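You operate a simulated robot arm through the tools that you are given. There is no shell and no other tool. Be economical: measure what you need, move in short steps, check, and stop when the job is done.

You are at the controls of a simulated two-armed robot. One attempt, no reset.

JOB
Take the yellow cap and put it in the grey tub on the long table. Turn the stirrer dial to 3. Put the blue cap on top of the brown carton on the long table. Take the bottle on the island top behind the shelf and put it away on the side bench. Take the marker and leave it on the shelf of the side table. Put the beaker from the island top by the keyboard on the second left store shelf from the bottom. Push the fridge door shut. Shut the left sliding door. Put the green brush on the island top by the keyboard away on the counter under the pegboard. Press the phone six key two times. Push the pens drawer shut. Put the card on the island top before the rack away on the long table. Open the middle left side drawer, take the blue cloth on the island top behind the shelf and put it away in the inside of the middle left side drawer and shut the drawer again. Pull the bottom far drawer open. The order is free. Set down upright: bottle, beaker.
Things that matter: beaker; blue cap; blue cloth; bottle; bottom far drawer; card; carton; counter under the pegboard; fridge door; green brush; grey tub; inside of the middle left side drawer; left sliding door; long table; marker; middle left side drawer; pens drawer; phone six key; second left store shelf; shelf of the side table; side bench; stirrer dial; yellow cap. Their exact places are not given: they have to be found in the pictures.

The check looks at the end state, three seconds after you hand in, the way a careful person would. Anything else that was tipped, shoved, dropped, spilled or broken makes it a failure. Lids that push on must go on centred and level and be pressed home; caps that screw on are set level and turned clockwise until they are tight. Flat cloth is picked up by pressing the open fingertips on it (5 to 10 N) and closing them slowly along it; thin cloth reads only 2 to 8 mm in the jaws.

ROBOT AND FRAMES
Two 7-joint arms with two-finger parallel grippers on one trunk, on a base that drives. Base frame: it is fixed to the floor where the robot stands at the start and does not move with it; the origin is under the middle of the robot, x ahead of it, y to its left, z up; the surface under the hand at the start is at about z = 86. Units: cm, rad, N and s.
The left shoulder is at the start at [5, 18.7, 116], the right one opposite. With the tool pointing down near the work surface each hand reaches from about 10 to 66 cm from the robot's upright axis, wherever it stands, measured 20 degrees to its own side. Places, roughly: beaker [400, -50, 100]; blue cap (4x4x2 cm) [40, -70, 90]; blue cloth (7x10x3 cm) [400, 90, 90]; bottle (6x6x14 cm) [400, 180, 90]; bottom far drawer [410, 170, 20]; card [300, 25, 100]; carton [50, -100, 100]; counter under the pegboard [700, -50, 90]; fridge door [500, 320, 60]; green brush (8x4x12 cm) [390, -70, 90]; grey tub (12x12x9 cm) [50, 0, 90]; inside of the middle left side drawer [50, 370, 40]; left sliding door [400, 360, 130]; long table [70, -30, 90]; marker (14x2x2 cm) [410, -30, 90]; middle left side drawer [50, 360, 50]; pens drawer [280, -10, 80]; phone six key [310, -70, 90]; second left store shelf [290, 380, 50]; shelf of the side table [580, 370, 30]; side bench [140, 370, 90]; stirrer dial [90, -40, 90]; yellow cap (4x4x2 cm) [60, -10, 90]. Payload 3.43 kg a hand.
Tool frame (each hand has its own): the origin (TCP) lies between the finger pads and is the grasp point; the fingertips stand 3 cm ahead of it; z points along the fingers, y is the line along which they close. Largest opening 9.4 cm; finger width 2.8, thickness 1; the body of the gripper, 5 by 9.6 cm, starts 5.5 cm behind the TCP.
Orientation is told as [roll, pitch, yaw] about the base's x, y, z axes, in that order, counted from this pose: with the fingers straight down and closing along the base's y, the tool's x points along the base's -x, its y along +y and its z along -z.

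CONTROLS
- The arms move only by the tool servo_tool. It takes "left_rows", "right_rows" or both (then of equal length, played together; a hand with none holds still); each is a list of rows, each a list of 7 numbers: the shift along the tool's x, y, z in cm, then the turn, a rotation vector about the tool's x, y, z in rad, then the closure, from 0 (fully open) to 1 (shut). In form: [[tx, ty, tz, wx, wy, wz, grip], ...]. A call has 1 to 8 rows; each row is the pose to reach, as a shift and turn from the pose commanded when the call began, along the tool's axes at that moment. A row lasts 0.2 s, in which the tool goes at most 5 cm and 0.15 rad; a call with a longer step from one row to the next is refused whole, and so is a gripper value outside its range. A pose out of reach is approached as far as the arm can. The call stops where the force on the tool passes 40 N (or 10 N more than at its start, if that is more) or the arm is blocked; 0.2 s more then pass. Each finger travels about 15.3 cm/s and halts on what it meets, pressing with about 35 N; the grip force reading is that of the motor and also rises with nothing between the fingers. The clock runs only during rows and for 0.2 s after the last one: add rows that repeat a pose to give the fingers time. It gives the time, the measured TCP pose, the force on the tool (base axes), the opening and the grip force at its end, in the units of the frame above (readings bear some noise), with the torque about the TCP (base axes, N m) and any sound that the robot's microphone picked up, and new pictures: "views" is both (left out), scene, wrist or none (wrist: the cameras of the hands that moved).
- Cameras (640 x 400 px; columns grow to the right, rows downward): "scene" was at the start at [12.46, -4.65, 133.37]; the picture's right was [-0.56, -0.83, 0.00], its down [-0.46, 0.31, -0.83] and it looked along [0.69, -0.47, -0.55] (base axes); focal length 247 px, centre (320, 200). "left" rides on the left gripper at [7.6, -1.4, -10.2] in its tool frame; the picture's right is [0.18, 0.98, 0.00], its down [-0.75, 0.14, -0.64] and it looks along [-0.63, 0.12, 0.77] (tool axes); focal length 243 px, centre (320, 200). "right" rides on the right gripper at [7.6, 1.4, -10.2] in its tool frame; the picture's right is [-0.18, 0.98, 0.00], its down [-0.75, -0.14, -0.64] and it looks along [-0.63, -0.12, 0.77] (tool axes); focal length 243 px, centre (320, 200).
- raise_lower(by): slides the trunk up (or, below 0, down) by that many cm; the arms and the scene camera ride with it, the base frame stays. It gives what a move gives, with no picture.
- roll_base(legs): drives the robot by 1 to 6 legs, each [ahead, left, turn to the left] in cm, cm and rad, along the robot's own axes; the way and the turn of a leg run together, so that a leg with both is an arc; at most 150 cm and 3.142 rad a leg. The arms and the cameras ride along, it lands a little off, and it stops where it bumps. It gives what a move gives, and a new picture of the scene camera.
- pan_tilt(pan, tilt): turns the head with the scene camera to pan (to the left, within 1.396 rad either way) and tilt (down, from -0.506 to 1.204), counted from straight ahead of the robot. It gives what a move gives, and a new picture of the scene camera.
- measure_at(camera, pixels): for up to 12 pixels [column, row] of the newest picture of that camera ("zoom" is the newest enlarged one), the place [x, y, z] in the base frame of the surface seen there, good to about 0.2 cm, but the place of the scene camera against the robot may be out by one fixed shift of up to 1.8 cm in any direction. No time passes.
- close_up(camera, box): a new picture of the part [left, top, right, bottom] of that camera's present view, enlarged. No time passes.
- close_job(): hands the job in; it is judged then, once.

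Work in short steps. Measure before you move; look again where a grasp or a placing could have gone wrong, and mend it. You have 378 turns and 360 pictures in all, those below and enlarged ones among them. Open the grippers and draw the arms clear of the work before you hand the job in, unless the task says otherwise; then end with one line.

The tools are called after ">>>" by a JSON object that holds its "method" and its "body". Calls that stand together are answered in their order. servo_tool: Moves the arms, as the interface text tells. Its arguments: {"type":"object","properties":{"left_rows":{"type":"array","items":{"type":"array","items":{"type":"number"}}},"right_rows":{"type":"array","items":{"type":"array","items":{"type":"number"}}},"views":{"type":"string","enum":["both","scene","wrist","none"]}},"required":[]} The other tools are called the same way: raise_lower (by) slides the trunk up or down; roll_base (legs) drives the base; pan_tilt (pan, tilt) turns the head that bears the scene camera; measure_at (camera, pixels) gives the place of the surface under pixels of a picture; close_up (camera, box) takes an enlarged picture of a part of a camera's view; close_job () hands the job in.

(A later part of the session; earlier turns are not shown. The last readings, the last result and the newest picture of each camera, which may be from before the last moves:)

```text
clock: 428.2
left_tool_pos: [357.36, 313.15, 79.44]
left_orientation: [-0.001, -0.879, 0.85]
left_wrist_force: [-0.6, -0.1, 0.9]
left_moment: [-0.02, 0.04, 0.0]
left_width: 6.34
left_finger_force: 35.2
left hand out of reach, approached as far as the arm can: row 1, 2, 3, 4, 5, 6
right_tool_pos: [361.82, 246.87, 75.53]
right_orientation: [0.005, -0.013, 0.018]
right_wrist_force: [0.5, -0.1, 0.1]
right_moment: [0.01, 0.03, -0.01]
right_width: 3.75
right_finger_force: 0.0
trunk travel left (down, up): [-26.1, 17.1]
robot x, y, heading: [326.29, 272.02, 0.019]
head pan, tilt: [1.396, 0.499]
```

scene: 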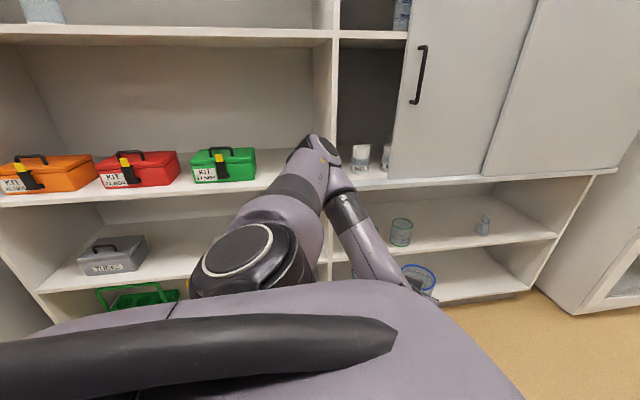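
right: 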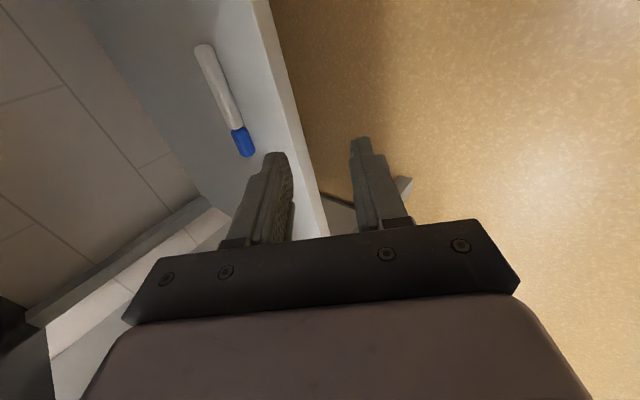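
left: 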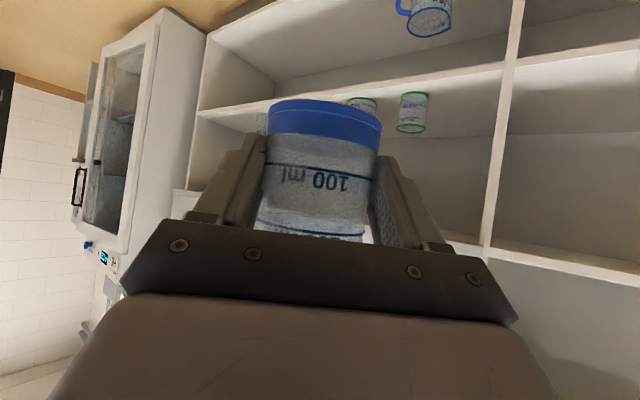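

Going well. I continue the swing: more yaw and further to the left side.

>>> {"method": "servo_tool", "body": {"left_rows": [[0.3, 4.1, -0.35, -0.108, 0, -0.087, 0.4], [0.6, 8.2, -0.7, -0.216, 0, -0.174, 0.4], [0.9, 12.3, -1.05, -0.324, 0, -0.261, 0.4], [1.2, 16.4, -1.4, -0.432, 0, -0.348, 0.4], [1.4, 20, -1.7, -0.54, 0, -0.435, 0.4]], "views": "both"}}

```text
clock: 429.4
left_tool_pos: [341.57, 325.75, 78.87]
left_orientation: [0.003, -0.885, 1.538]
left_wrist_force: [0.4, -0.5, -0.5]
left_moment: [-0.02, 0.0, 0.01]
left_width: 6.35
left_finger_force: 34.9
left hand out of reach, approached as far as the arm can: row 1, 2, 3, 4, 5
right_tool_pos: [361.76, 246.95, 75.52]
right_orientation: [0.006, -0.015, 0.015]
right_wrist_force: [0.3, -0.8, -0.1]
right_moment: [0.01, 0.0, -0.05]
right_width: 3.73
right_finger_force: 0.0
trunk travel left (down, up): [-26.1, 17.1]
robot x, y, heading: [326.15, 272.03, 0.021]
head pan, tilt: [1.396, 0.499]
```

scene: 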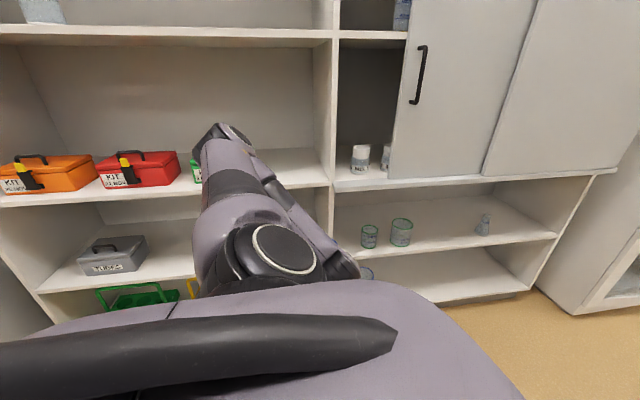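
left: 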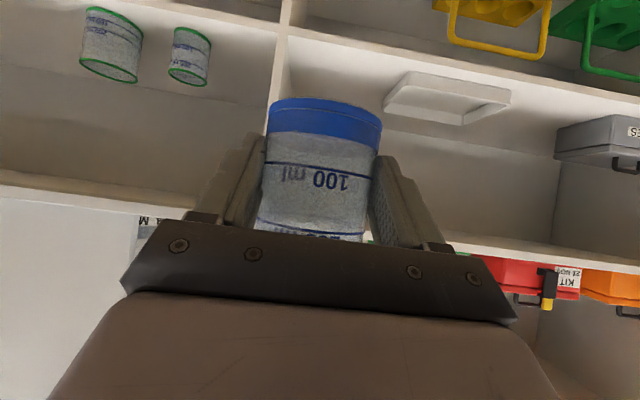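

The left camera sees the shelf: dish at (450,98), box at (605,140). I measure to find the free spot.

>>> {"method": "measure_at", "body": {"camera": "left", "pixels": [[385, 110], [505, 95], [450, 122], [560, 155], [555, 130], [400, 75], [275, 75], [400, 55], [520, 110], [535, 90], [290, 85], [620, 180]]}}

>>> {"method": "measure_at", "body": {"camera": "scene", "pixels": [[215, 130], [235, 140], [205, 160], [230, 180]]}}

```text
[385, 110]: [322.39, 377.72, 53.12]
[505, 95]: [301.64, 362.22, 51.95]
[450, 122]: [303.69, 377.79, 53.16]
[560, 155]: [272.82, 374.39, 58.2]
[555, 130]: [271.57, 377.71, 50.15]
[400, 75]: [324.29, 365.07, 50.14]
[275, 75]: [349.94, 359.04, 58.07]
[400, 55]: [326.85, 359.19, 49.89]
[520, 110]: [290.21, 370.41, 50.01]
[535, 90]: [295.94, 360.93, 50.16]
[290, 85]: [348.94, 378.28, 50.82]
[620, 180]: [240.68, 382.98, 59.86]
```

```text
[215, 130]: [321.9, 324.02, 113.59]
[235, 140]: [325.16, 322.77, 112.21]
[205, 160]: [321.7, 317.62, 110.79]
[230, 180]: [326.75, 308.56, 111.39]
```

Free spot: x 323–348 right of the dish; shelf z=50.1. I lower the trunk 21 cm, stretch the arm outward, then strafe in carefully so the elbow stays outside.

>>> {"method": "raise_lower", "body": {"by": -21}}

>>> {"method": "servo_tool", "body": {"left_rows": [[-2, 0, 2.5, 0, 0, 0, 0.4], [-4, 0, 5, 0, 0, 0, 0.4], [-6, 0, 7.5, 0, 0, 0, 0.4], [-8, 0, 10, 0, 0, 0, 0.4], [-9.3, 0, 11.7, 0, 0, 0, 0.4]], "views": "both"}}

```text
clock: 431.7
left_tool_pos: [341.62, 325.77, 57.81]
left_orientation: [0.003, -0.884, 1.537]
left_wrist_force: [-0.5, -0.1, -0.4]
left_moment: [-0.05, -0.02, 0.03]
left_width: 6.34
left_finger_force: 35.4
right_tool_pos: [361.75, 246.88, 54.6]
right_orientation: [0.005, -0.013, 0.015]
right_wrist_force: [-0.2, 0.6, -0.1]
right_moment: [0.0, -0.01, -0.03]
right_width: 3.75
right_finger_force: 0.1
trunk travel left (down, up): [-5.1, 38.1]
robot x, y, heading: [326.38, 271.95, 0.024]
head pan, tilt: [1.396, 0.499]
```

```text
clock: 432.9
left_tool_pos: [341.94, 340.92, 57.65]
left_orientation: [0.005, -0.883, 1.537]
left_wrist_force: [0.7, -0.2, -1.0]
left_moment: [0.02, 0.01, 0.0]
left_width: 6.34
left_finger_force: 35.3
right_tool_pos: [361.74, 246.85, 54.47]
right_orientation: [0.005, -0.014, 0.016]
right_wrist_force: [-0.3, -0.8, 0.3]
right_moment: [0.01, -0.02, 0.02]
right_width: 3.77
right_finger_force: 0.0
trunk travel left (down, up): [-5.1, 38.1]
robot x, y, heading: [326.37, 272.18, 0.026]
head pan, tilt: [1.396, 0.499]
```

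scene: 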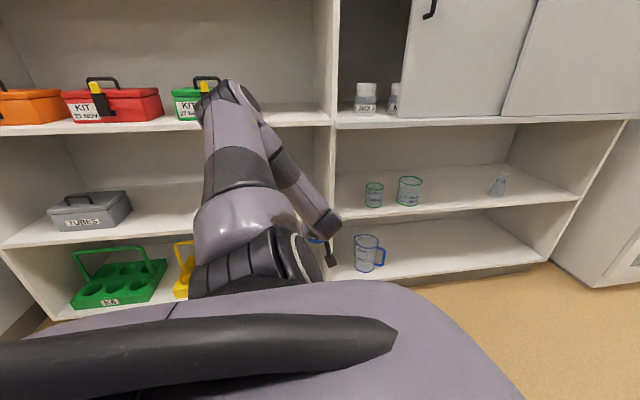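
left: 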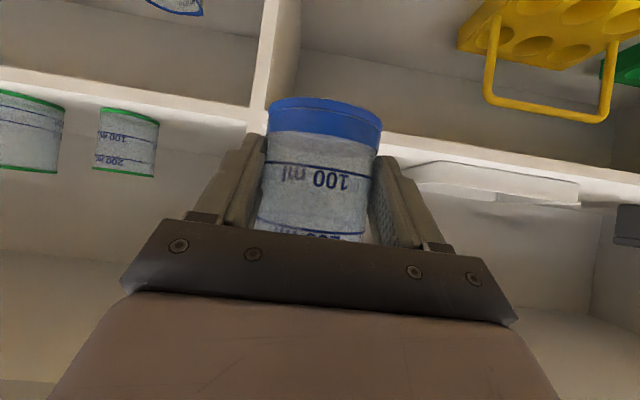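

I measure the elbow before strafing.

>>> {"method": "measure_at", "body": {"camera": "scene", "pixels": [[225, 85], [245, 95], [215, 100], [235, 120], [205, 90]]}}

```text
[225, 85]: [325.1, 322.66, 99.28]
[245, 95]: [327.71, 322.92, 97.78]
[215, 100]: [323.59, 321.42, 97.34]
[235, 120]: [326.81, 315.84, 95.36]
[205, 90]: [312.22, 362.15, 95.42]
```

The elbow will end at y≈355, outside the shelf front. I strafe left 20 cm first.

>>> {"method": "roll_base", "body": {"legs": [[-5.5, 20, -0.02]]}}

>>> {"method": "close_up", "body": {"camera": "left", "box": [0, 0, 640, 400]}}

```text
clock: 435.3
left_tool_pos: [337.96, 360.37, 57.72]
left_orientation: [0.003, -0.883, 1.51]
left_wrist_force: [0.9, 0.2, -0.6]
left_moment: [-0.02, -0.03, 0.01]
left_width: 6.34
left_finger_force: 35.5
right_tool_pos: [355.5, 266.0, 54.49]
right_orientation: [0.004, -0.015, -0.006]
right_wrist_force: [0.5, 0.6, 0.3]
right_moment: [0.03, 0.01, -0.03]
right_width: 3.75
right_finger_force: 0.1
trunk travel left (down, up): [-5.1, 38.1]
robot x, y, heading: [320.89, 292.04, -0.0]
head pan, tilt: [1.396, 0.499]
```

scene: 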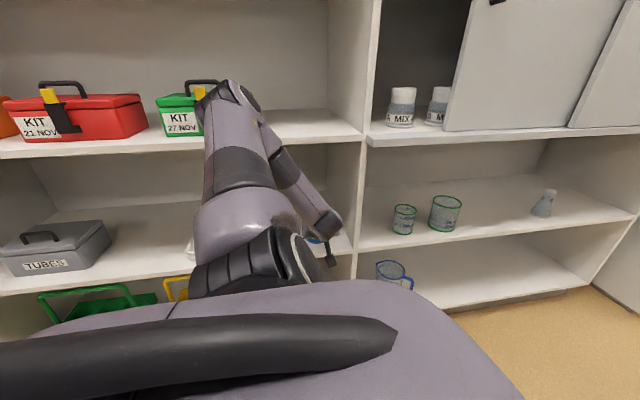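

```text
1.00 times, centred on (320, 200) of left (not enlarged: the box is as wide or as high as the picture)
```

zoom: 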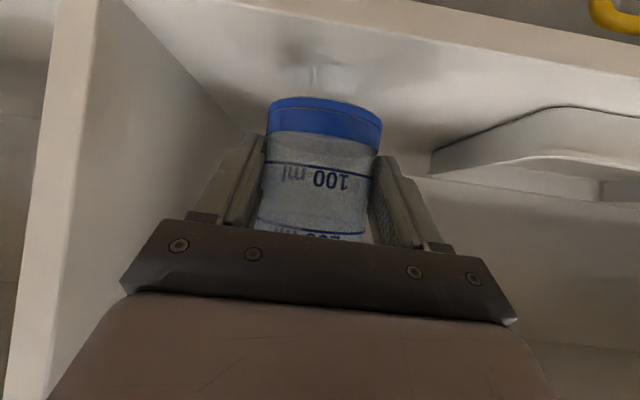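

Good, the beaker is over the shelf. I strafe 5.5 cm more and then lower it gently.

>>> {"method": "roll_base", "body": {"legs": [[-0.5, 5.5, 0]]}}

>>> {"method": "servo_tool", "body": {"left_rows": [[0.5, 0, 2.8, 0, 0, 0, 0.4], [1.6, 0, 3.7, 0, 0, 0, 0.4], [1.9, 0, 3.95, 0, 0, 0, 0.4], [1.9, 0, 3.95, 0, 0, 0, 0.4]], "views": "wrist"}}

```text
clock: 436.4
left_tool_pos: [337.46, 365.94, 57.68]
left_orientation: [0.004, -0.883, 1.512]
left_wrist_force: [-0.2, -0.9, -0.2]
left_moment: [0.01, 0.02, 0.0]
left_width: 6.35
left_finger_force: 35.4
right_tool_pos: [355.0, 271.48, 54.53]
right_orientation: [0.006, -0.012, -0.006]
right_wrist_force: [-0.7, 0.8, -0.9]
right_moment: [-0.03, 0.0, -0.04]
right_width: 3.77
right_finger_force: 0.1
trunk travel left (down, up): [-5.1, 38.1]
robot x, y, heading: [320.13, 297.66, -0.002]
head pan, tilt: [1.396, 0.499]
```

scene: 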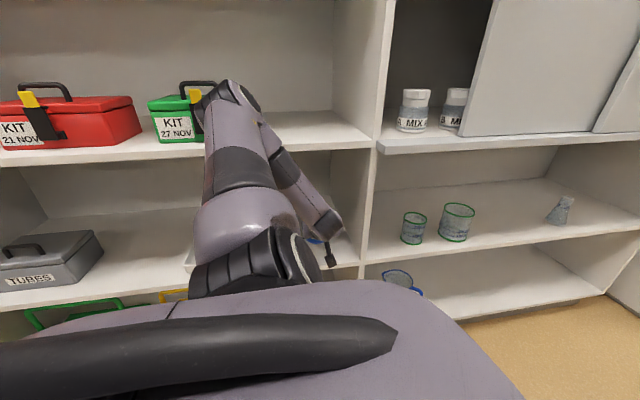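

```text
clock: 437.4
left_tool_pos: [337.47, 367.93, 54.32]
left_orientation: [0.0, -0.898, 1.516]
left_wrist_force: [1.8, -1.5, 30.4]
left_moment: [0.81, -0.07, -0.03]
left_width: 6.35
left_finger_force: 34.8
right_tool_pos: [354.95, 271.42, 54.38]
right_orientation: [0.009, -0.014, -0.008]
right_wrist_force: [-0.5, 0.4, -0.3]
right_moment: [-0.01, 0.01, 0.01]
right_width: 3.77
right_finger_force: 0.1
trunk travel left (down, up): [-5.1, 38.1]
robot x, y, heading: [319.95, 297.8, -0.001]
head pan, tilt: [1.396, 0.499]
```

left: 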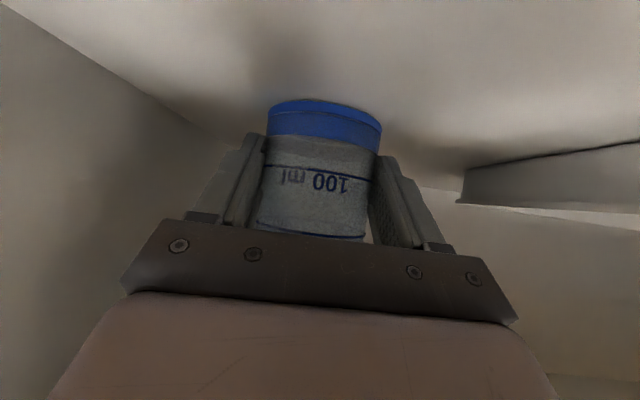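

It's on the shelf with 30 N pressing. I ease up 0.3 cm, open slowly, and back straight out along the fingers.

>>> {"method": "servo_tool", "body": {"left_rows": [[-0.23, 0, -0.2, 0, 0, 0, 0.4], [-0.23, 0, -0.2, 0, 0, 0, 0.3], [-0.23, 0, -0.2, 0, 0, 0, 0.2], [-0.23, 0, -0.2, 0, 0, 0, 0.1], [-0.23, 0, -0.2, 0, 0, 0, 0.05]], "views": "wrist"}}

```text
clock: 438.6
left_tool_pos: [337.54, 367.78, 53.9]
left_orientation: [0.003, -0.883, 1.511]
left_wrist_force: [0.8, 0.9, -0.4]
left_moment: [-0.01, 0.01, 0.0]
left_width: 8.93
left_finger_force: 0.1
right_tool_pos: [354.99, 271.41, 54.48]
right_orientation: [0.005, -0.014, -0.01]
right_wrist_force: [0.0, -0.2, -0.3]
right_moment: [-0.01, -0.04, -0.01]
right_width: 3.77
right_finger_force: 0.1
trunk travel left (down, up): [-5.1, 38.1]
robot x, y, heading: [320.31, 297.92, -0.002]
head pan, tilt: [1.396, 0.499]
```

left: 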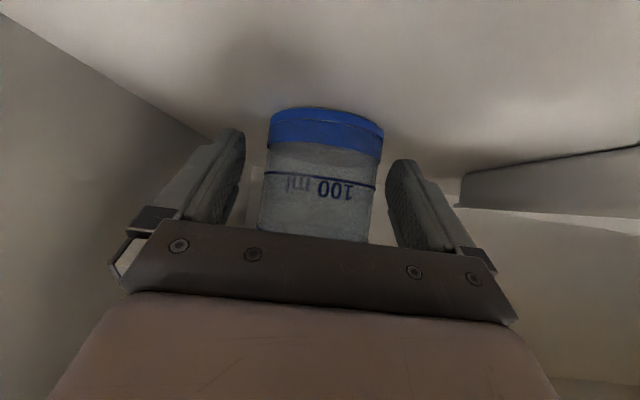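

Released with the beaker standing. I withdraw along the fingers.

>>> {"method": "servo_tool", "body": {"left_rows": [[0, 0, -3, 0, 0, 0, 0.05], [0, 0, -7, 0, 0, 0, 0.05], [0, 0, -11, 0, 0, 0, 0.05], [0, 0, -15, 0, 0, 0, 0.05]], "views": "wrist"}}

```text
clock: 439.6
left_tool_pos: [336.81, 356.17, 63.71]
left_orientation: [0.005, -0.883, 1.511]
left_wrist_force: [0.1, 0.7, -1.3]
left_moment: [0.01, -0.03, -0.02]
left_width: 8.92
left_finger_force: 0.0
right_tool_pos: [354.92, 271.53, 54.51]
right_orientation: [0.003, -0.013, -0.008]
right_wrist_force: [-1.0, 0.0, 0.2]
right_moment: [0.02, -0.02, 0.0]
right_width: 3.74
right_finger_force: 0.1
trunk travel left (down, up): [-5.1, 38.1]
robot x, y, heading: [320.04, 297.69, 0.0]
head pan, tilt: [1.396, 0.499]
```

left: 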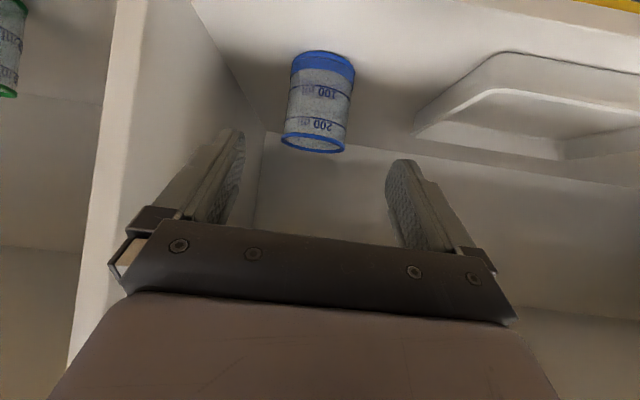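

The beaker stands on the second shelf. Next the sliding door: its handle is at about [372,353.4,121]. I move away 12 cm, raise the trunk, and drive ahead so the left hand comes to the right of the handle.

>>> {"method": "roll_base", "body": {"legs": [[0, -14, 0]]}}

>>> {"method": "raise_lower", "body": {"by": 38}}

>>> {"method": "roll_base", "body": {"legs": [[45, 0, 0]]}}

>>> {"method": "servo_tool", "body": {"left_rows": [[-3.2, 0, -2.6, 0, 0, 0, 0.5], [-6.4, 0, -5.2, 0, 0, 0, 1], [-9.6, 0, -7.8, 0, 0, 0, 1], [-12.8, 0, -10.4, 0, 0, 0, 1], [-16, 0, -13, 0, 0, 0, 1]], "views": "both"}}

```text
clock: 441.5
left_tool_pos: [336.83, 341.99, 63.66]
left_orientation: [0.004, -0.881, 1.512]
left_wrist_force: [-0.3, 0.4, 0.6]
left_moment: [-0.03, 0.01, 0.02]
left_width: 8.93
left_finger_force: 0.0
right_tool_pos: [354.96, 257.36, 54.65]
right_orientation: [0.005, -0.015, -0.009]
right_wrist_force: [-0.2, 0.3, 0.7]
right_moment: [-0.01, 0.0, 0.0]
right_width: 3.77
right_finger_force: 0.1
trunk travel left (down, up): [-5.1, 38.1]
robot x, y, heading: [320.27, 283.54, -0.004]
head pan, tilt: [1.396, 0.499]
```

scene: 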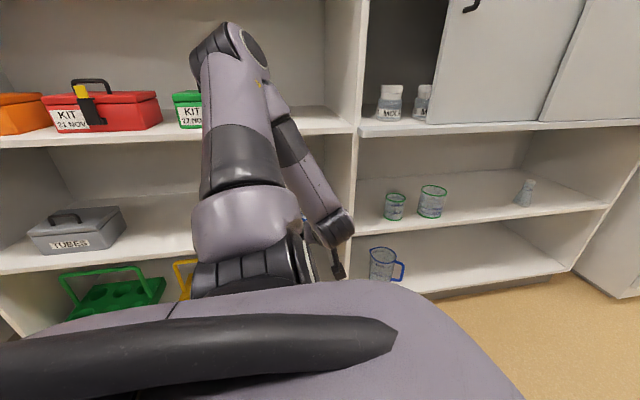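

```text
clock: 445.2
left_tool_pos: [336.88, 341.88, 101.61]
left_orientation: [0.005, -0.883, 1.511]
left_wrist_force: [0.0, -0.4, -0.6]
left_moment: [-0.01, 0.01, -0.01]
left_width: 8.94
left_finger_force: 0.0
right_tool_pos: [355.04, 257.39, 92.57]
right_orientation: [0.006, -0.014, -0.009]
right_wrist_force: [-0.3, 0.3, -0.2]
right_moment: [0.0, 0.03, -0.01]
right_width: 3.75
right_finger_force: 0.1
trunk travel left (down, up): [-43.1, 0.1]
robot x, y, heading: [319.9, 283.57, -0.001]
head pan, tilt: [1.396, 0.499]
```

```text
clock: 447.9
left_tool_pos: [382.12, 341.82, 101.71]
left_orientation: [0.006, -0.883, 1.509]
left_wrist_force: [-0.2, 0.3, 0.7]
left_moment: [-0.02, 0.01, 0.02]
left_width: 8.96
left_finger_force: 0.0
right_tool_pos: [399.93, 257.11, 92.56]
right_orientation: [0.005, -0.011, -0.01]
right_wrist_force: [-0.1, -0.1, 0.7]
right_moment: [0.03, 0.02, 0.02]
right_width: 3.79
right_finger_force: 0.0
trunk travel left (down, up): [-43.1, 0.1]
robot x, y, heading: [365.21, 282.9, -0.007]
head pan, tilt: [1.396, 0.499]
```

scene: 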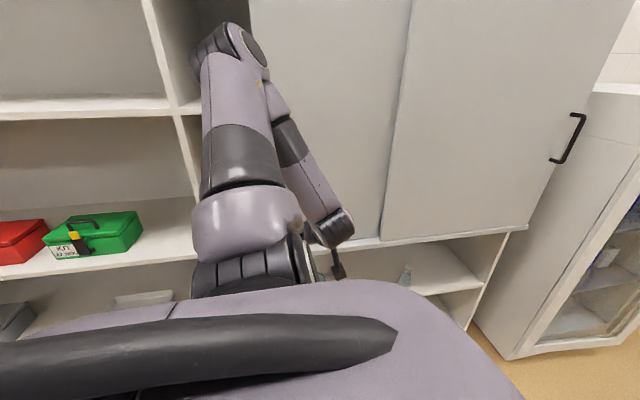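

```text
clock: 449.1
left_tool_pos: [382.18, 342.03, 122.05]
left_orientation: [0.004, -0.881, 1.512]
left_wrist_force: [0.6, 0.1, -0.2]
left_moment: [0.03, -0.02, 0.02]
left_width: 0.01
left_finger_force: 32.6
right_tool_pos: [400.0, 257.15, 92.49]
right_orientation: [0.005, -0.014, -0.011]
right_wrist_force: [0.2, -0.5, -0.2]
right_moment: [-0.03, 0.03, 0.01]
right_width: 3.76
right_finger_force: 0.2
trunk travel left (down, up): [-43.1, 0.1]
robot x, y, heading: [364.98, 283.26, -0.005]
head pan, tilt: [1.396, 0.499]
```

scene: 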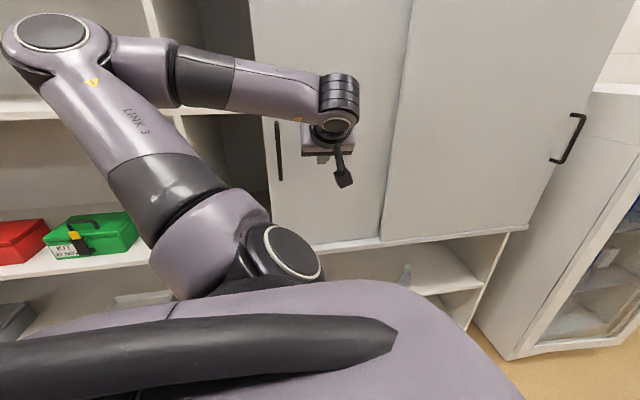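
left: 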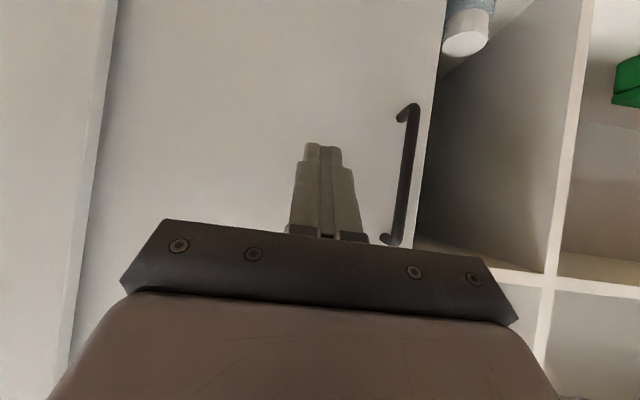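

The hand is just right of the handle. I measure the handle, door surface, and my elbow.

>>> {"method": "measure_at", "body": {"camera": "left", "pixels": [[407, 150], [390, 240], [410, 108], [360, 120], [425, 150], [545, 260], [80, 200]]}}

>>> {"method": "measure_at", "body": {"camera": "scene", "pixels": [[50, 30], [90, 60], [15, 40], [150, 60], [240, 70]]}}

```text
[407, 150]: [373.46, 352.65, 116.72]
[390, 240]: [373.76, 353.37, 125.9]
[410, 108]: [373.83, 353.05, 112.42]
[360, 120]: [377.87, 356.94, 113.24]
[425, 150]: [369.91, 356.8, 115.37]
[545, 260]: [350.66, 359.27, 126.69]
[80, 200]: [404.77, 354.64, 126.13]
```

```text
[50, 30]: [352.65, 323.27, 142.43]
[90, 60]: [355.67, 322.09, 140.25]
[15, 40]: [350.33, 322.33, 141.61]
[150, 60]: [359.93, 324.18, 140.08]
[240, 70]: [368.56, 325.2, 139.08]
```

Handle at x=373.7, y 352.7, z 112–126; door edge 368.5 and post at 351. I strafe in 11 cm so the fingertips reach beside the handle.

>>> {"method": "roll_base", "body": {"legs": [[0.5, 11, 0]]}}

>>> {"method": "close_up", "body": {"camera": "left", "box": [200, 60, 500, 260]}}

```text
clock: 450.8
left_tool_pos: [382.74, 352.9, 121.98]
left_orientation: [0.002, -0.884, 1.51]
left_wrist_force: [-0.2, -0.6, 0.8]
left_moment: [0.03, -0.02, -0.01]
left_width: 0.0
left_finger_force: 33.0
right_tool_pos: [400.57, 267.98, 92.49]
right_orientation: [0.005, -0.01, -0.008]
right_wrist_force: [-0.1, 0.0, -0.5]
right_moment: [0.01, -0.01, 0.01]
right_width: 3.75
right_finger_force: 0.1
trunk travel left (down, up): [-43.1, 0.1]
robot x, y, heading: [365.76, 294.03, -0.007]
head pan, tilt: [1.396, 0.499]
```

scene: 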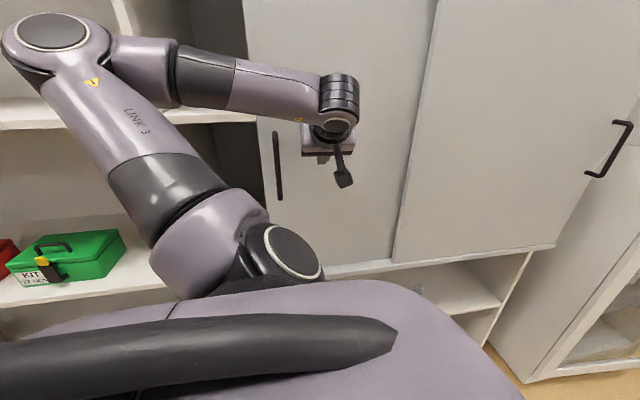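

```text
2.00 times, centred on (350, 160) of left
```

zoom: 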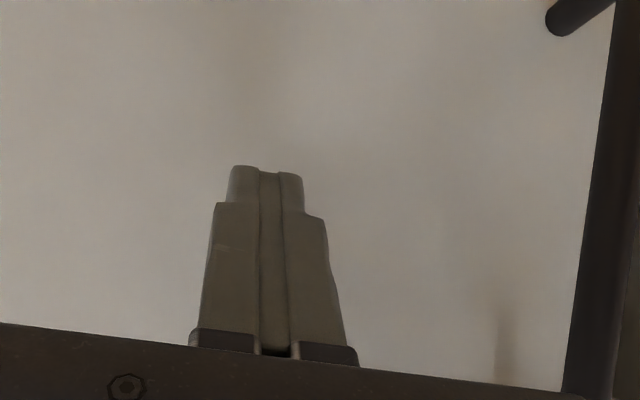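

The fingertips are close to the panel beside the handle. I drive back (−x) 16 cm to push the handle left.

>>> {"method": "roll_base", "body": {"legs": [[-16, 0, 0]]}}

>>> {"method": "measure_at", "body": {"camera": "scene", "pixels": [[280, 150], [300, 200], [250, 200], [330, 30]]}}

```text
clock: 452.2
left_tool_pos: [366.98, 353.01, 122.03]
left_orientation: [0.003, -0.883, 1.506]
left_wrist_force: [0.3, -0.9, 0.8]
left_moment: [-0.01, -0.03, -0.01]
left_width: 0.0
left_finger_force: 32.4
right_tool_pos: [384.61, 268.07, 92.57]
right_orientation: [0.004, -0.015, -0.015]
right_wrist_force: [0.9, 0.2, 0.5]
right_moment: [0.0, 0.01, 0.01]
right_width: 3.76
right_finger_force: 0.0
trunk travel left (down, up): [-43.1, 0.1]
robot x, y, heading: [349.85, 294.08, -0.014]
head pan, tilt: [1.396, 0.499]
```

scene: 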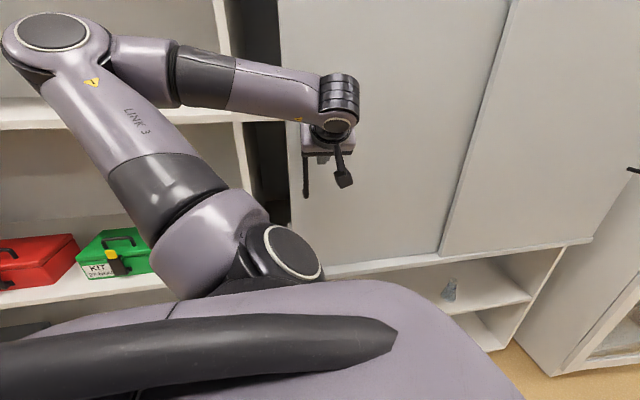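

```text
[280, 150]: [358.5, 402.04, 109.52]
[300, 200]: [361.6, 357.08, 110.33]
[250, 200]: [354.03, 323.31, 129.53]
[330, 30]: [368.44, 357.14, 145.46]
```

The door is sliding. I continue about 9 cm.

>>> {"method": "roll_base", "body": {"legs": [[-8, 0, 0.01]]}}

>>> {"method": "close_up", "body": {"camera": "left", "box": [0, 0, 640, 400]}}

```text
clock: 453.2
left_tool_pos: [358.34, 353.34, 122.08]
left_orientation: [0.003, -0.884, 1.515]
left_wrist_force: [-0.6, 0.0, 0.3]
left_moment: [0.01, 0.03, 0.02]
left_width: 0.0
left_finger_force: 32.9
right_tool_pos: [376.78, 268.27, 92.59]
right_orientation: [0.004, -0.015, -0.004]
right_wrist_force: [0.0, -0.4, -0.1]
right_moment: [-0.02, -0.02, -0.02]
right_width: 3.76
right_finger_force: 0.3
trunk travel left (down, up): [-43.1, 0.1]
robot x, y, heading: [341.8, 294.61, 0.002]
head pan, tilt: [1.396, 0.499]
```

scene: 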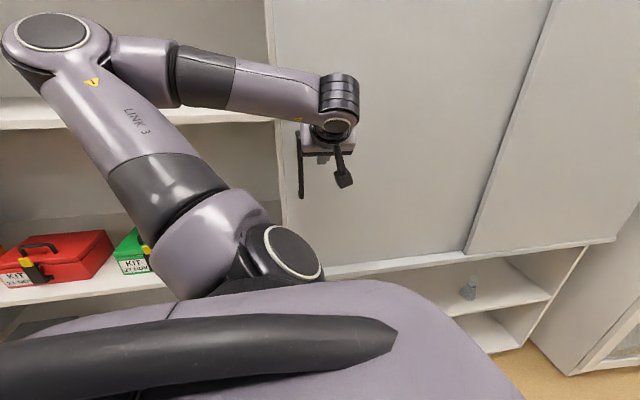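

```text
1.00 times, centred on (320, 200) of left (not enlarged: the box is as wide or as high as the picture)
```

zoom: 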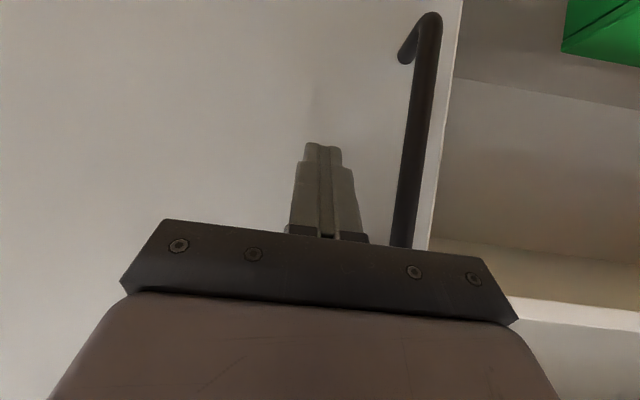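

I measure the door's left edge against the post.

>>> {"method": "measure_at", "body": {"camera": "left", "pixels": [[434, 165], [442, 120], [450, 60], [425, 100], [410, 200], [350, 60], [460, 30], [452, 110]]}}

>>> {"method": "close_up", "body": {"camera": "scene", "box": [240, 0, 360, 280]}}

```text
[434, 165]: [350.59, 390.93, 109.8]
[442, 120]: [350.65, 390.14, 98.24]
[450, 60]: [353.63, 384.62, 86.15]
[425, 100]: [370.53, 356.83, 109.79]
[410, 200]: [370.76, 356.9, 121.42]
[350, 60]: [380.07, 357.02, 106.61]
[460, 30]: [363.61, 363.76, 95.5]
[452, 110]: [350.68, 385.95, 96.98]
```

```text
1.43 times, centred on (300, 140) of scene
```

zoom: 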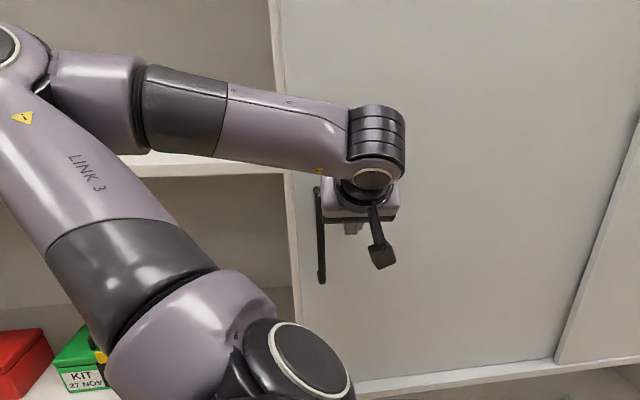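

The door looks nearly at the post. I measure there in the scene picture.

>>> {"method": "measure_at", "body": {"camera": "zoom", "pixels": [[278, 40], [285, 40], [290, 40], [296, 40], [300, 270], [292, 270], [320, 250], [310, 40]]}}

>>> {"method": "close_up", "body": {"camera": "scene", "box": [262, 0, 302, 40]}}

```text
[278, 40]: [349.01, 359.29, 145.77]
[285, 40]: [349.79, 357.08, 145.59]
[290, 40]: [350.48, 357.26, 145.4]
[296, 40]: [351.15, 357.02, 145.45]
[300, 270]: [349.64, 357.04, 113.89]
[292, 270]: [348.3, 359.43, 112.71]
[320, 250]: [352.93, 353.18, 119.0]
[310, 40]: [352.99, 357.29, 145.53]
```

```text
10.00 times, centred on (282, 20) of scene
```

zoom: 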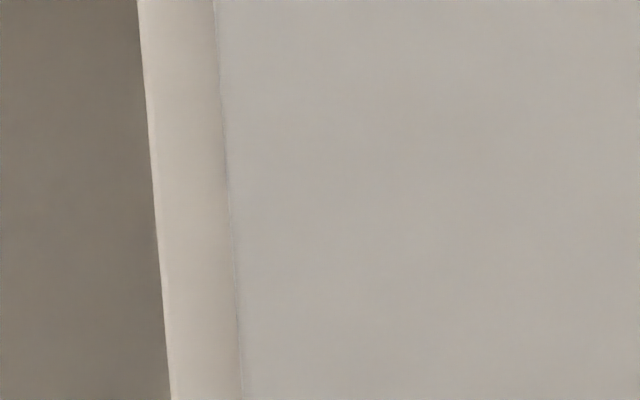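

The door's edge now overlaps the post (x≈349.5). I push slightly further to make sure it's at its stop.

>>> {"method": "roll_base", "body": {"legs": [[-2, 0, 0]]}}

>>> {"method": "measure_at", "body": {"camera": "scene", "pixels": [[285, 30], [292, 30], [296, 30], [300, 30], [305, 30], [310, 30]]}}

```text
clock: 454.0
left_tool_pos: [356.5, 353.15, 122.0]
left_orientation: [0.004, -0.883, 1.516]
left_wrist_force: [-0.3, -0.8, 0.6]
left_moment: [0.03, -0.02, -0.06]
left_width: 0.01
left_finger_force: 32.6
right_tool_pos: [374.7, 268.23, 92.56]
right_orientation: [0.006, -0.014, -0.005]
right_wrist_force: [-0.4, -0.1, 0.6]
right_moment: [-0.02, 0.0, -0.02]
right_width: 3.77
right_finger_force: 0.1
trunk travel left (down, up): [-43.1, 0.1]
robot x, y, heading: [339.61, 294.21, -0.0]
head pan, tilt: [1.396, 0.499]
```

scene: 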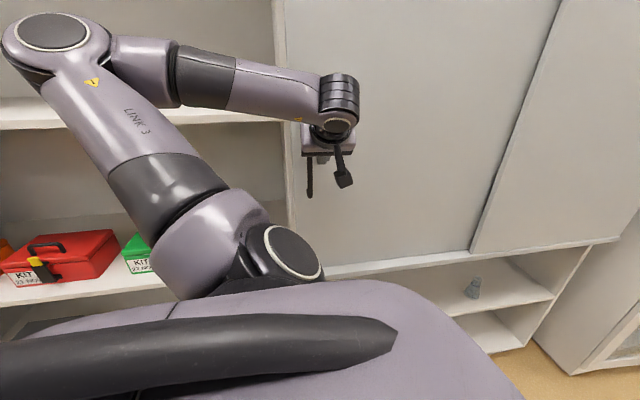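

```text
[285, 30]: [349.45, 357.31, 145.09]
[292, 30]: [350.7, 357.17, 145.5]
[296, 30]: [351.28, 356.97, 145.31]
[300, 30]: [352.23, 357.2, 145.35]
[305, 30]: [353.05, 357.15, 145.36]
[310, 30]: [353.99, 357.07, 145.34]
```

The edge stays at 349.4. One more 2 cm push confirms the stop.

>>> {"method": "roll_base", "body": {"legs": [[-2.5, 0, 0]]}}

>>> {"method": "measure_at", "body": {"camera": "scene", "pixels": [[288, 30], [292, 30], [296, 30], [300, 30], [303, 170], [303, 185]]}}

```text
clock: 454.9
left_tool_pos: [355.61, 353.07, 121.98]
left_orientation: [-0.02, -0.881, 1.501]
left_wrist_force: [5.6, 1.5, -1.2]
left_moment: [-0.04, 0.15, -0.06]
left_width: 0.0
left_finger_force: 33.4
right_tool_pos: [372.89, 268.25, 92.54]
right_orientation: [0.005, -0.013, -0.01]
right_wrist_force: [0.3, 0.4, -0.6]
right_moment: [-0.01, 0.0, 0.01]
right_width: 3.77
right_finger_force: 0.1
trunk travel left (down, up): [-43.1, 0.1]
robot x, y, heading: [337.83, 294.25, -0.0]
head pan, tilt: [1.396, 0.499]
stopped in leg 1: the force on the tool passed its limit at 49 N (the readings are from after the stop); the commanded pose is now the measured one
```

scene: 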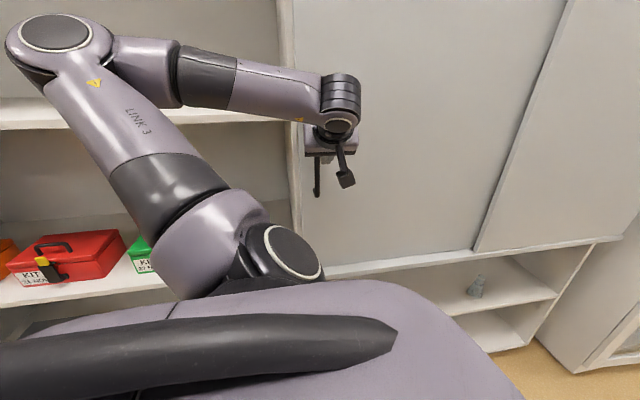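

```text
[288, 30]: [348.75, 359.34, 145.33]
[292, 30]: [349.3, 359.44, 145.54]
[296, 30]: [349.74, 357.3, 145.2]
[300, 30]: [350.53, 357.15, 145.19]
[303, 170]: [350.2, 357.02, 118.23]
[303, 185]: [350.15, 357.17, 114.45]
```

The door is against its stop (49 N). I back off from the handle, move away from the unit, and swing the left hand back to point forward for the fridge door.

>>> {"method": "roll_base", "body": {"legs": [[3, 0, 0], [0, -30, 0]]}}

>>> {"method": "servo_tool", "body": {"left_rows": [[2.1, -2.6, -2.6, 0.104, 0, 0.086, 1], [4.2, -5.2, -5.2, 0.208, 0, 0.172, 1], [6.3, -7.8, -7.8, 0.312, 0, 0.258, 1], [8.4, -10.4, -10.4, 0.416, 0, 0.344, 1], [10.5, -13, -13, 0.52, 0, 0.43, 1], [12.6, -15.6, -15.6, 0.624, 0, 0.516, 1], [14.7, -18.2, -18.2, 0.728, 0, 0.602, 1], [16.8, -20.8, -20.8, 0.832, 0, 0.688, 1]], "views": "none"}}

```text
clock: 458.5
left_tool_pos: [358.44, 323.67, 121.99]
left_orientation: [-0.02, -0.883, 1.503]
left_wrist_force: [0.3, 0.6, -0.5]
left_moment: [-0.01, 0.0, -0.01]
left_width: 0.0
left_finger_force: 32.8
right_tool_pos: [375.82, 238.78, 92.69]
right_orientation: [0.005, -0.013, -0.008]
right_wrist_force: [0.7, 0.6, -0.3]
right_moment: [0.03, 0.01, 0.01]
right_width: 3.73
right_finger_force: 0.0
trunk travel left (down, up): [-43.1, 0.1]
robot x, y, heading: [340.97, 265.08, 0.003]
head pan, tilt: [1.396, 0.499]
```

scene: 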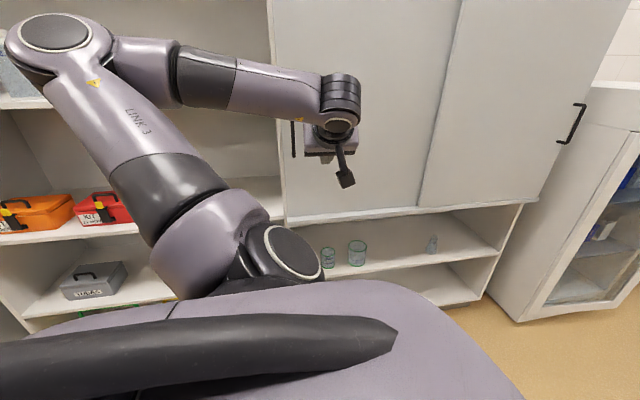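

```text
clock: 460.3
left_tool_pos: [377.05, 295.12, 122.82]
left_orientation: [-0.005, -0.893, 0.409]
left_wrist_force: [-0.1, -0.8, 0.0]
left_moment: [-0.02, 0.02, 0.02]
left_width: 0.0
left_finger_force: 32.8
left hand out of reach, approached as far as the arm can: row 2, 3, 4, 5, 6, 7
right_tool_pos: [375.83, 238.84, 92.49]
right_orientation: [0.004, -0.013, -0.008]
right_wrist_force: [-0.4, 0.6, 0.8]
right_moment: [0.03, -0.01, -0.03]
right_width: 3.81
right_finger_force: 0.0
trunk travel left (down, up): [-43.1, 0.1]
robot x, y, heading: [341.03, 265.06, -0.001]
head pan, tilt: [1.396, 0.499]
```

I finish the yaw, lower the trunk 20 cm, then drive to the fridge, turning before reaching the door so the hand stays on its outer side.

>>> {"method": "servo_tool", "body": {"left_rows": [[0, 0, 0, 0.104, 0, 0.086, 1], [0, 0, 0, 0.208, 0, 0.172, 1], [0, 0, 0, 0.312, 0, 0.258, 1]], "views": "none"}}

>>> {"method": "raise_lower", "body": {"by": -22}}

>>> {"method": "roll_base", "body": {"legs": [[95, -10, 0], [0, 0, 1.2], [20, -54, 0]]}}

>>> {"method": "pan_tilt", "body": {"pan": 0.2, "tilt": 0.5}}

```text
clock: 461.1
left_tool_pos: [377.33, 295.54, 122.93]
left_orientation: [0.004, -0.892, -0.003]
left_wrist_force: [0.0, 0.4, 0.3]
left_moment: [0.0, 0.02, 0.0]
left_width: 0.0
left_finger_force: 33.3
left hand out of reach, approached as far as the arm can: row 1, 2, 3
right_tool_pos: [375.83, 238.94, 92.62]
right_orientation: [0.005, -0.012, -0.008]
right_wrist_force: [0.1, 0.3, -0.2]
right_moment: [-0.01, 0.01, 0.01]
right_width: 3.75
right_finger_force: 0.0
trunk travel left (down, up): [-43.1, 0.1]
robot x, y, heading: [340.36, 265.27, -0.007]
head pan, tilt: [1.396, 0.499]
```

```text
clock: 463.4
left_tool_pos: [377.38, 295.47, 101.01]
left_orientation: [0.004, -0.889, -0.003]
left_wrist_force: [-0.5, 0.5, 0.4]
left_moment: [0.0, 0.02, -0.02]
left_width: 0.0
left_finger_force: 33.4
right_tool_pos: [375.87, 238.79, 70.64]
right_orientation: [0.006, -0.012, -0.008]
right_wrist_force: [-0.4, -0.4, -0.6]
right_moment: [0.02, 0.0, 0.02]
right_width: 3.75
right_finger_force: 0.0
trunk travel left (down, up): [-21.1, 22.1]
robot x, y, heading: [341.13, 265.17, -0.001]
head pan, tilt: [1.396, 0.499]
```

```text
clock: 476.2
left_tool_pos: [477.41, 298.36, 100.88]
left_orientation: [0.006, -0.889, 1.185]
left_wrist_force: [0.2, -0.3, -0.1]
left_moment: [0.03, 0.0, 0.02]
left_width: 0.0
left_finger_force: 33.1
right_tool_pos: [529.27, 275.83, 70.51]
right_orientation: [0.005, -0.015, 1.176]
right_wrist_force: [0.7, -0.7, 0.1]
right_moment: [0.02, 0.0, 0.02]
right_width: 3.76
right_finger_force: 0.0
trunk travel left (down, up): [-21.1, 22.1]
robot x, y, heading: [492.3, 252.69, 1.181]
head pan, tilt: [1.396, 0.499]
```

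scene: 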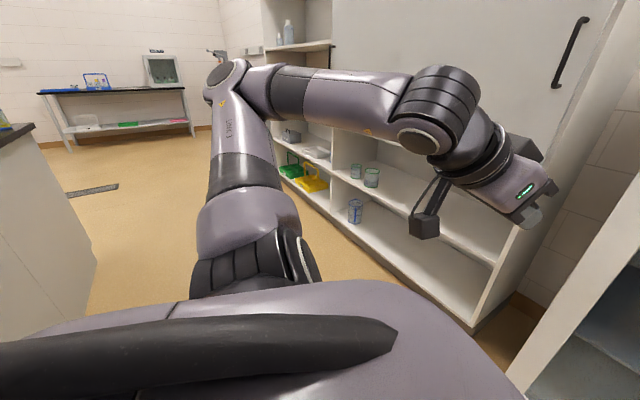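

```text
clock: 477.6
left_tool_pos: [477.58, 298.34, 101.02]
left_orientation: [0.006, -0.89, 1.182]
left_wrist_force: [-0.5, -0.1, 0.3]
left_moment: [0.0, -0.02, 0.0]
left_width: 0.03
left_finger_force: 33.2
right_tool_pos: [529.47, 275.68, 70.53]
right_orientation: [0.004, -0.013, 1.177]
right_wrist_force: [-0.7, -0.7, -0.2]
right_moment: [-0.03, -0.01, 0.02]
right_width: 3.75
right_finger_force: 0.0
trunk travel left (down, up): [-21.1, 22.1]
robot x, y, heading: [491.99, 253.26, 1.183]
head pan, tilt: [0.201, 0.499]
```

scene: 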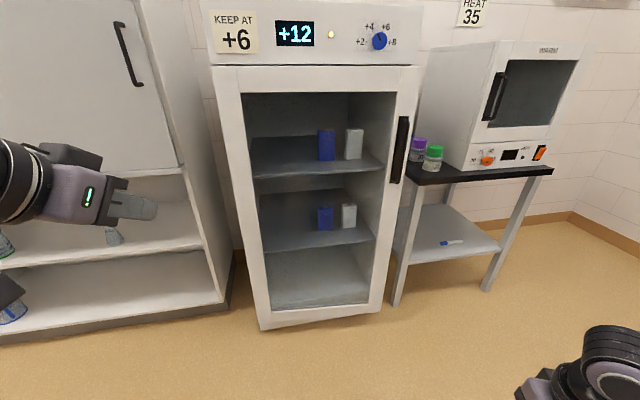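

The fridge door looks different from here. I measure its edges.

>>> {"method": "measure_at", "body": {"camera": "scene", "pixels": [[235, 150], [255, 250], [390, 120], [375, 290], [400, 150], [408, 100], [262, 322], [378, 308], [415, 90], [225, 60], [410, 55]]}}

>>> {"method": "close_up", "body": {"camera": "scene", "box": [190, 40, 440, 340]}}

```text
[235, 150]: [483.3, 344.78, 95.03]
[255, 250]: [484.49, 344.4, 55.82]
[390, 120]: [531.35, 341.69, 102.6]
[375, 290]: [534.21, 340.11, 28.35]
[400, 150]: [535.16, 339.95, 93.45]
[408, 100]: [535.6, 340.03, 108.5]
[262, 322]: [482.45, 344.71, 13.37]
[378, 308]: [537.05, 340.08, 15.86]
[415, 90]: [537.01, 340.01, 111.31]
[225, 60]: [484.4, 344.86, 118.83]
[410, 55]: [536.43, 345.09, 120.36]
```

```text
1.33 times, centred on (315, 190) of scene
```

zoom: 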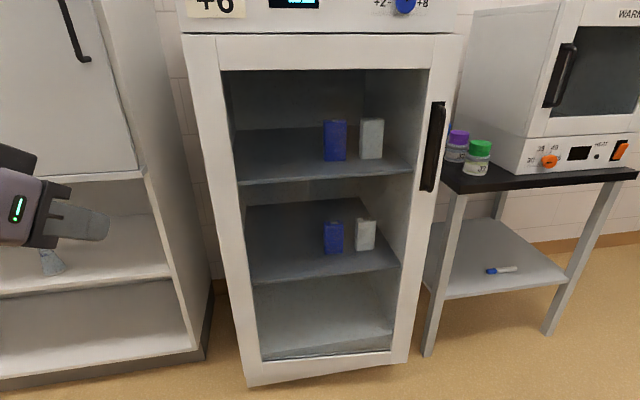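

The door is now only about 5 cm ajar (free edge y≈340), since my elbow evidently nudged it earlier. I bring the left fingertips to its free edge, at about x=528.

>>> {"method": "roll_base", "body": {"legs": [[51, -34, 0]]}}

```text
clock: 481.1
left_tool_pos: [528.4, 332.56, 100.86]
left_orientation: [0.004, -0.891, 1.174]
left_wrist_force: [0.6, 0.3, -0.2]
left_moment: [0.02, -0.01, 0.02]
left_width: 0.0
left_finger_force: 33.6
right_tool_pos: [580.04, 309.48, 70.5]
right_orientation: [0.005, -0.012, 1.169]
right_wrist_force: [0.5, 0.3, 0.7]
right_moment: [-0.02, 0.0, 0.01]
right_width: 3.78
right_finger_force: 0.0
trunk travel left (down, up): [-21.1, 22.1]
robot x, y, heading: [542.38, 287.26, 1.171]
head pan, tilt: [0.201, 0.499]
```

scene: 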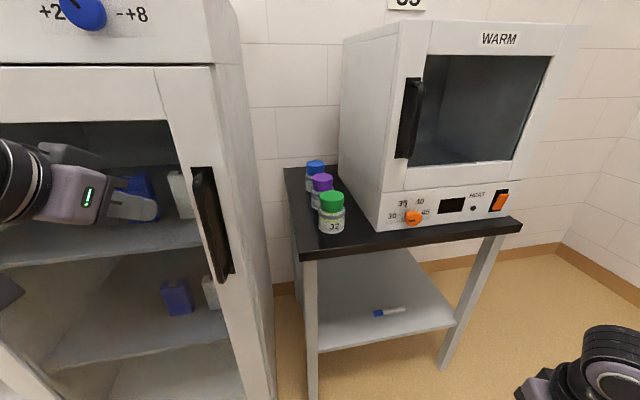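

I push +y by up to 12 cm, expecting a stop as the door seats.

>>> {"method": "roll_base", "body": {"legs": [[10.5, 4.5, 0]]}}

>>> {"method": "measure_at", "body": {"camera": "scene", "pixels": [[195, 100], [180, 120], [210, 200], [225, 320], [100, 95], [225, 60], [205, 95]]}}

```text
clock: 482.3
left_tool_pos: [528.18, 341.86, 100.83]
left_orientation: [0.004, -0.885, 1.173]
left_wrist_force: [-0.9, -4.0, 1.5]
left_moment: [0.03, 0.04, 0.04]
left_width: 0.0
left_finger_force: 32.6
right_tool_pos: [579.9, 319.35, 70.61]
right_orientation: [0.005, -0.013, 1.17]
right_wrist_force: [-0.4, 0.0, -0.9]
right_moment: [0.0, 0.03, -0.02]
right_width: 3.76
right_finger_force: 0.0
trunk travel left (down, up): [-21.1, 22.1]
robot x, y, heading: [542.18, 297.14, 1.183]
head pan, tilt: [0.201, 0.499]
stopped in leg 1: the force on the tool passed its limit at 95 N (the readings are from after the stop); the commanded pose is now the measured one
```

scene: 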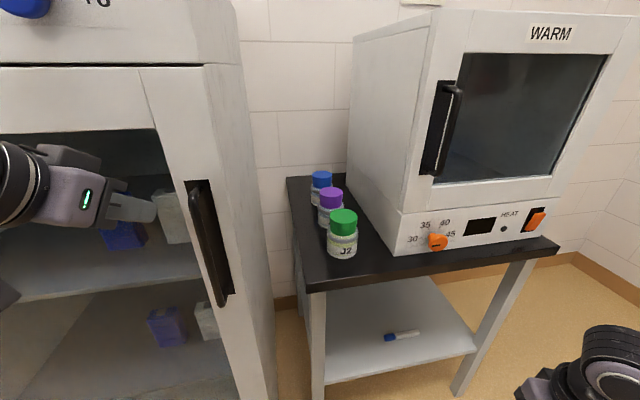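

```text
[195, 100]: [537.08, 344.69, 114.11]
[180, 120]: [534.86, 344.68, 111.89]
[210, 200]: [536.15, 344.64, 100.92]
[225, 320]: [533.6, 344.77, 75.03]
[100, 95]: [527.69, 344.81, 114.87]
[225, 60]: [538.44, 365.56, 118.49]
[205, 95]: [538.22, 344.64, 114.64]
```

The fridge door is flush (y=344.7). I back off and drive to the island's far side to see the bottom drawer, bottle and cloth.

>>> {"method": "roll_base", "body": {"legs": [[-45, 0, 0], [0, 0, 1.957], [0, 75, 0]]}}

>>> {"method": "pan_tilt", "body": {"pan": 0.0, "tilt": 0.6}}

```text
clock: 496.3
left_tool_pos: [487.47, 150.97, 100.88]
left_orientation: [0.007, -0.883, 3.118]
left_wrist_force: [1.2, -1.0, 0.9]
left_moment: [-0.04, -0.03, -0.01]
left_width: 0.0
left_finger_force: 33.3
right_tool_pos: [489.63, 207.31, 70.45]
right_orientation: [0.006, -0.013, 3.115]
right_wrist_force: [-1.3, -0.7, -0.3]
right_moment: [0.02, -0.02, 0.0]
right_width: 3.74
right_finger_force: 0.1
trunk travel left (down, up): [-21.1, 22.1]
robot x, y, heading: [524.19, 180.51, 3.127]
head pan, tilt: [0.201, 0.499]
```

scene: 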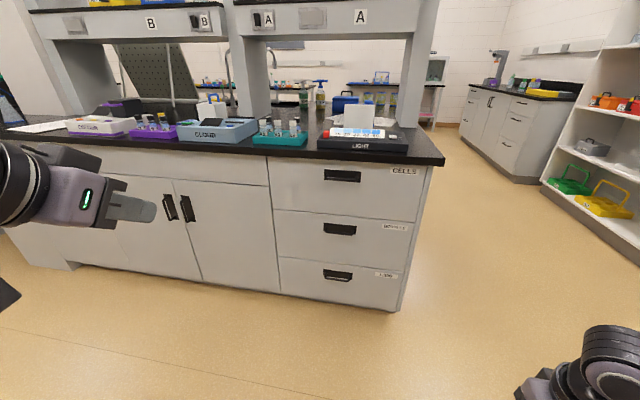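

```text
clock: 497.0
left_tool_pos: [487.49, 150.92, 100.94]
left_orientation: [0.006, -0.882, 3.118]
left_wrist_force: [-0.6, -1.0, 1.0]
left_moment: [-0.03, 0.01, 0.01]
left_width: 0.01
left_finger_force: 32.7
right_tool_pos: [489.6, 207.19, 70.5]
right_orientation: [0.004, -0.011, 3.114]
right_wrist_force: [0.3, 0.2, -0.3]
right_moment: [-0.02, 0.0, -0.02]
right_width: 3.78
right_finger_force: 0.1
trunk travel left (down, up): [-21.1, 22.1]
robot x, y, heading: [524.37, 180.6, 3.128]
head pan, tilt: [0.0, 0.6]
```

scene: 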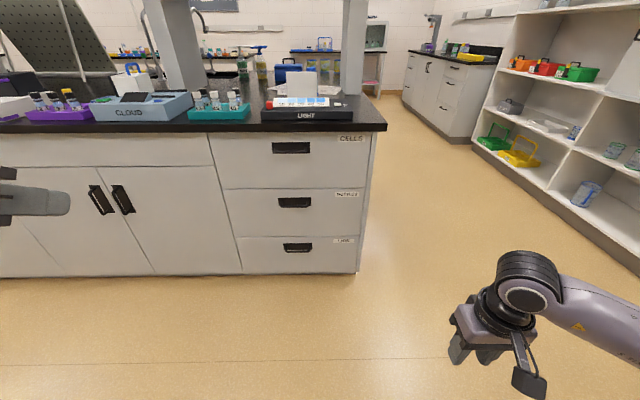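

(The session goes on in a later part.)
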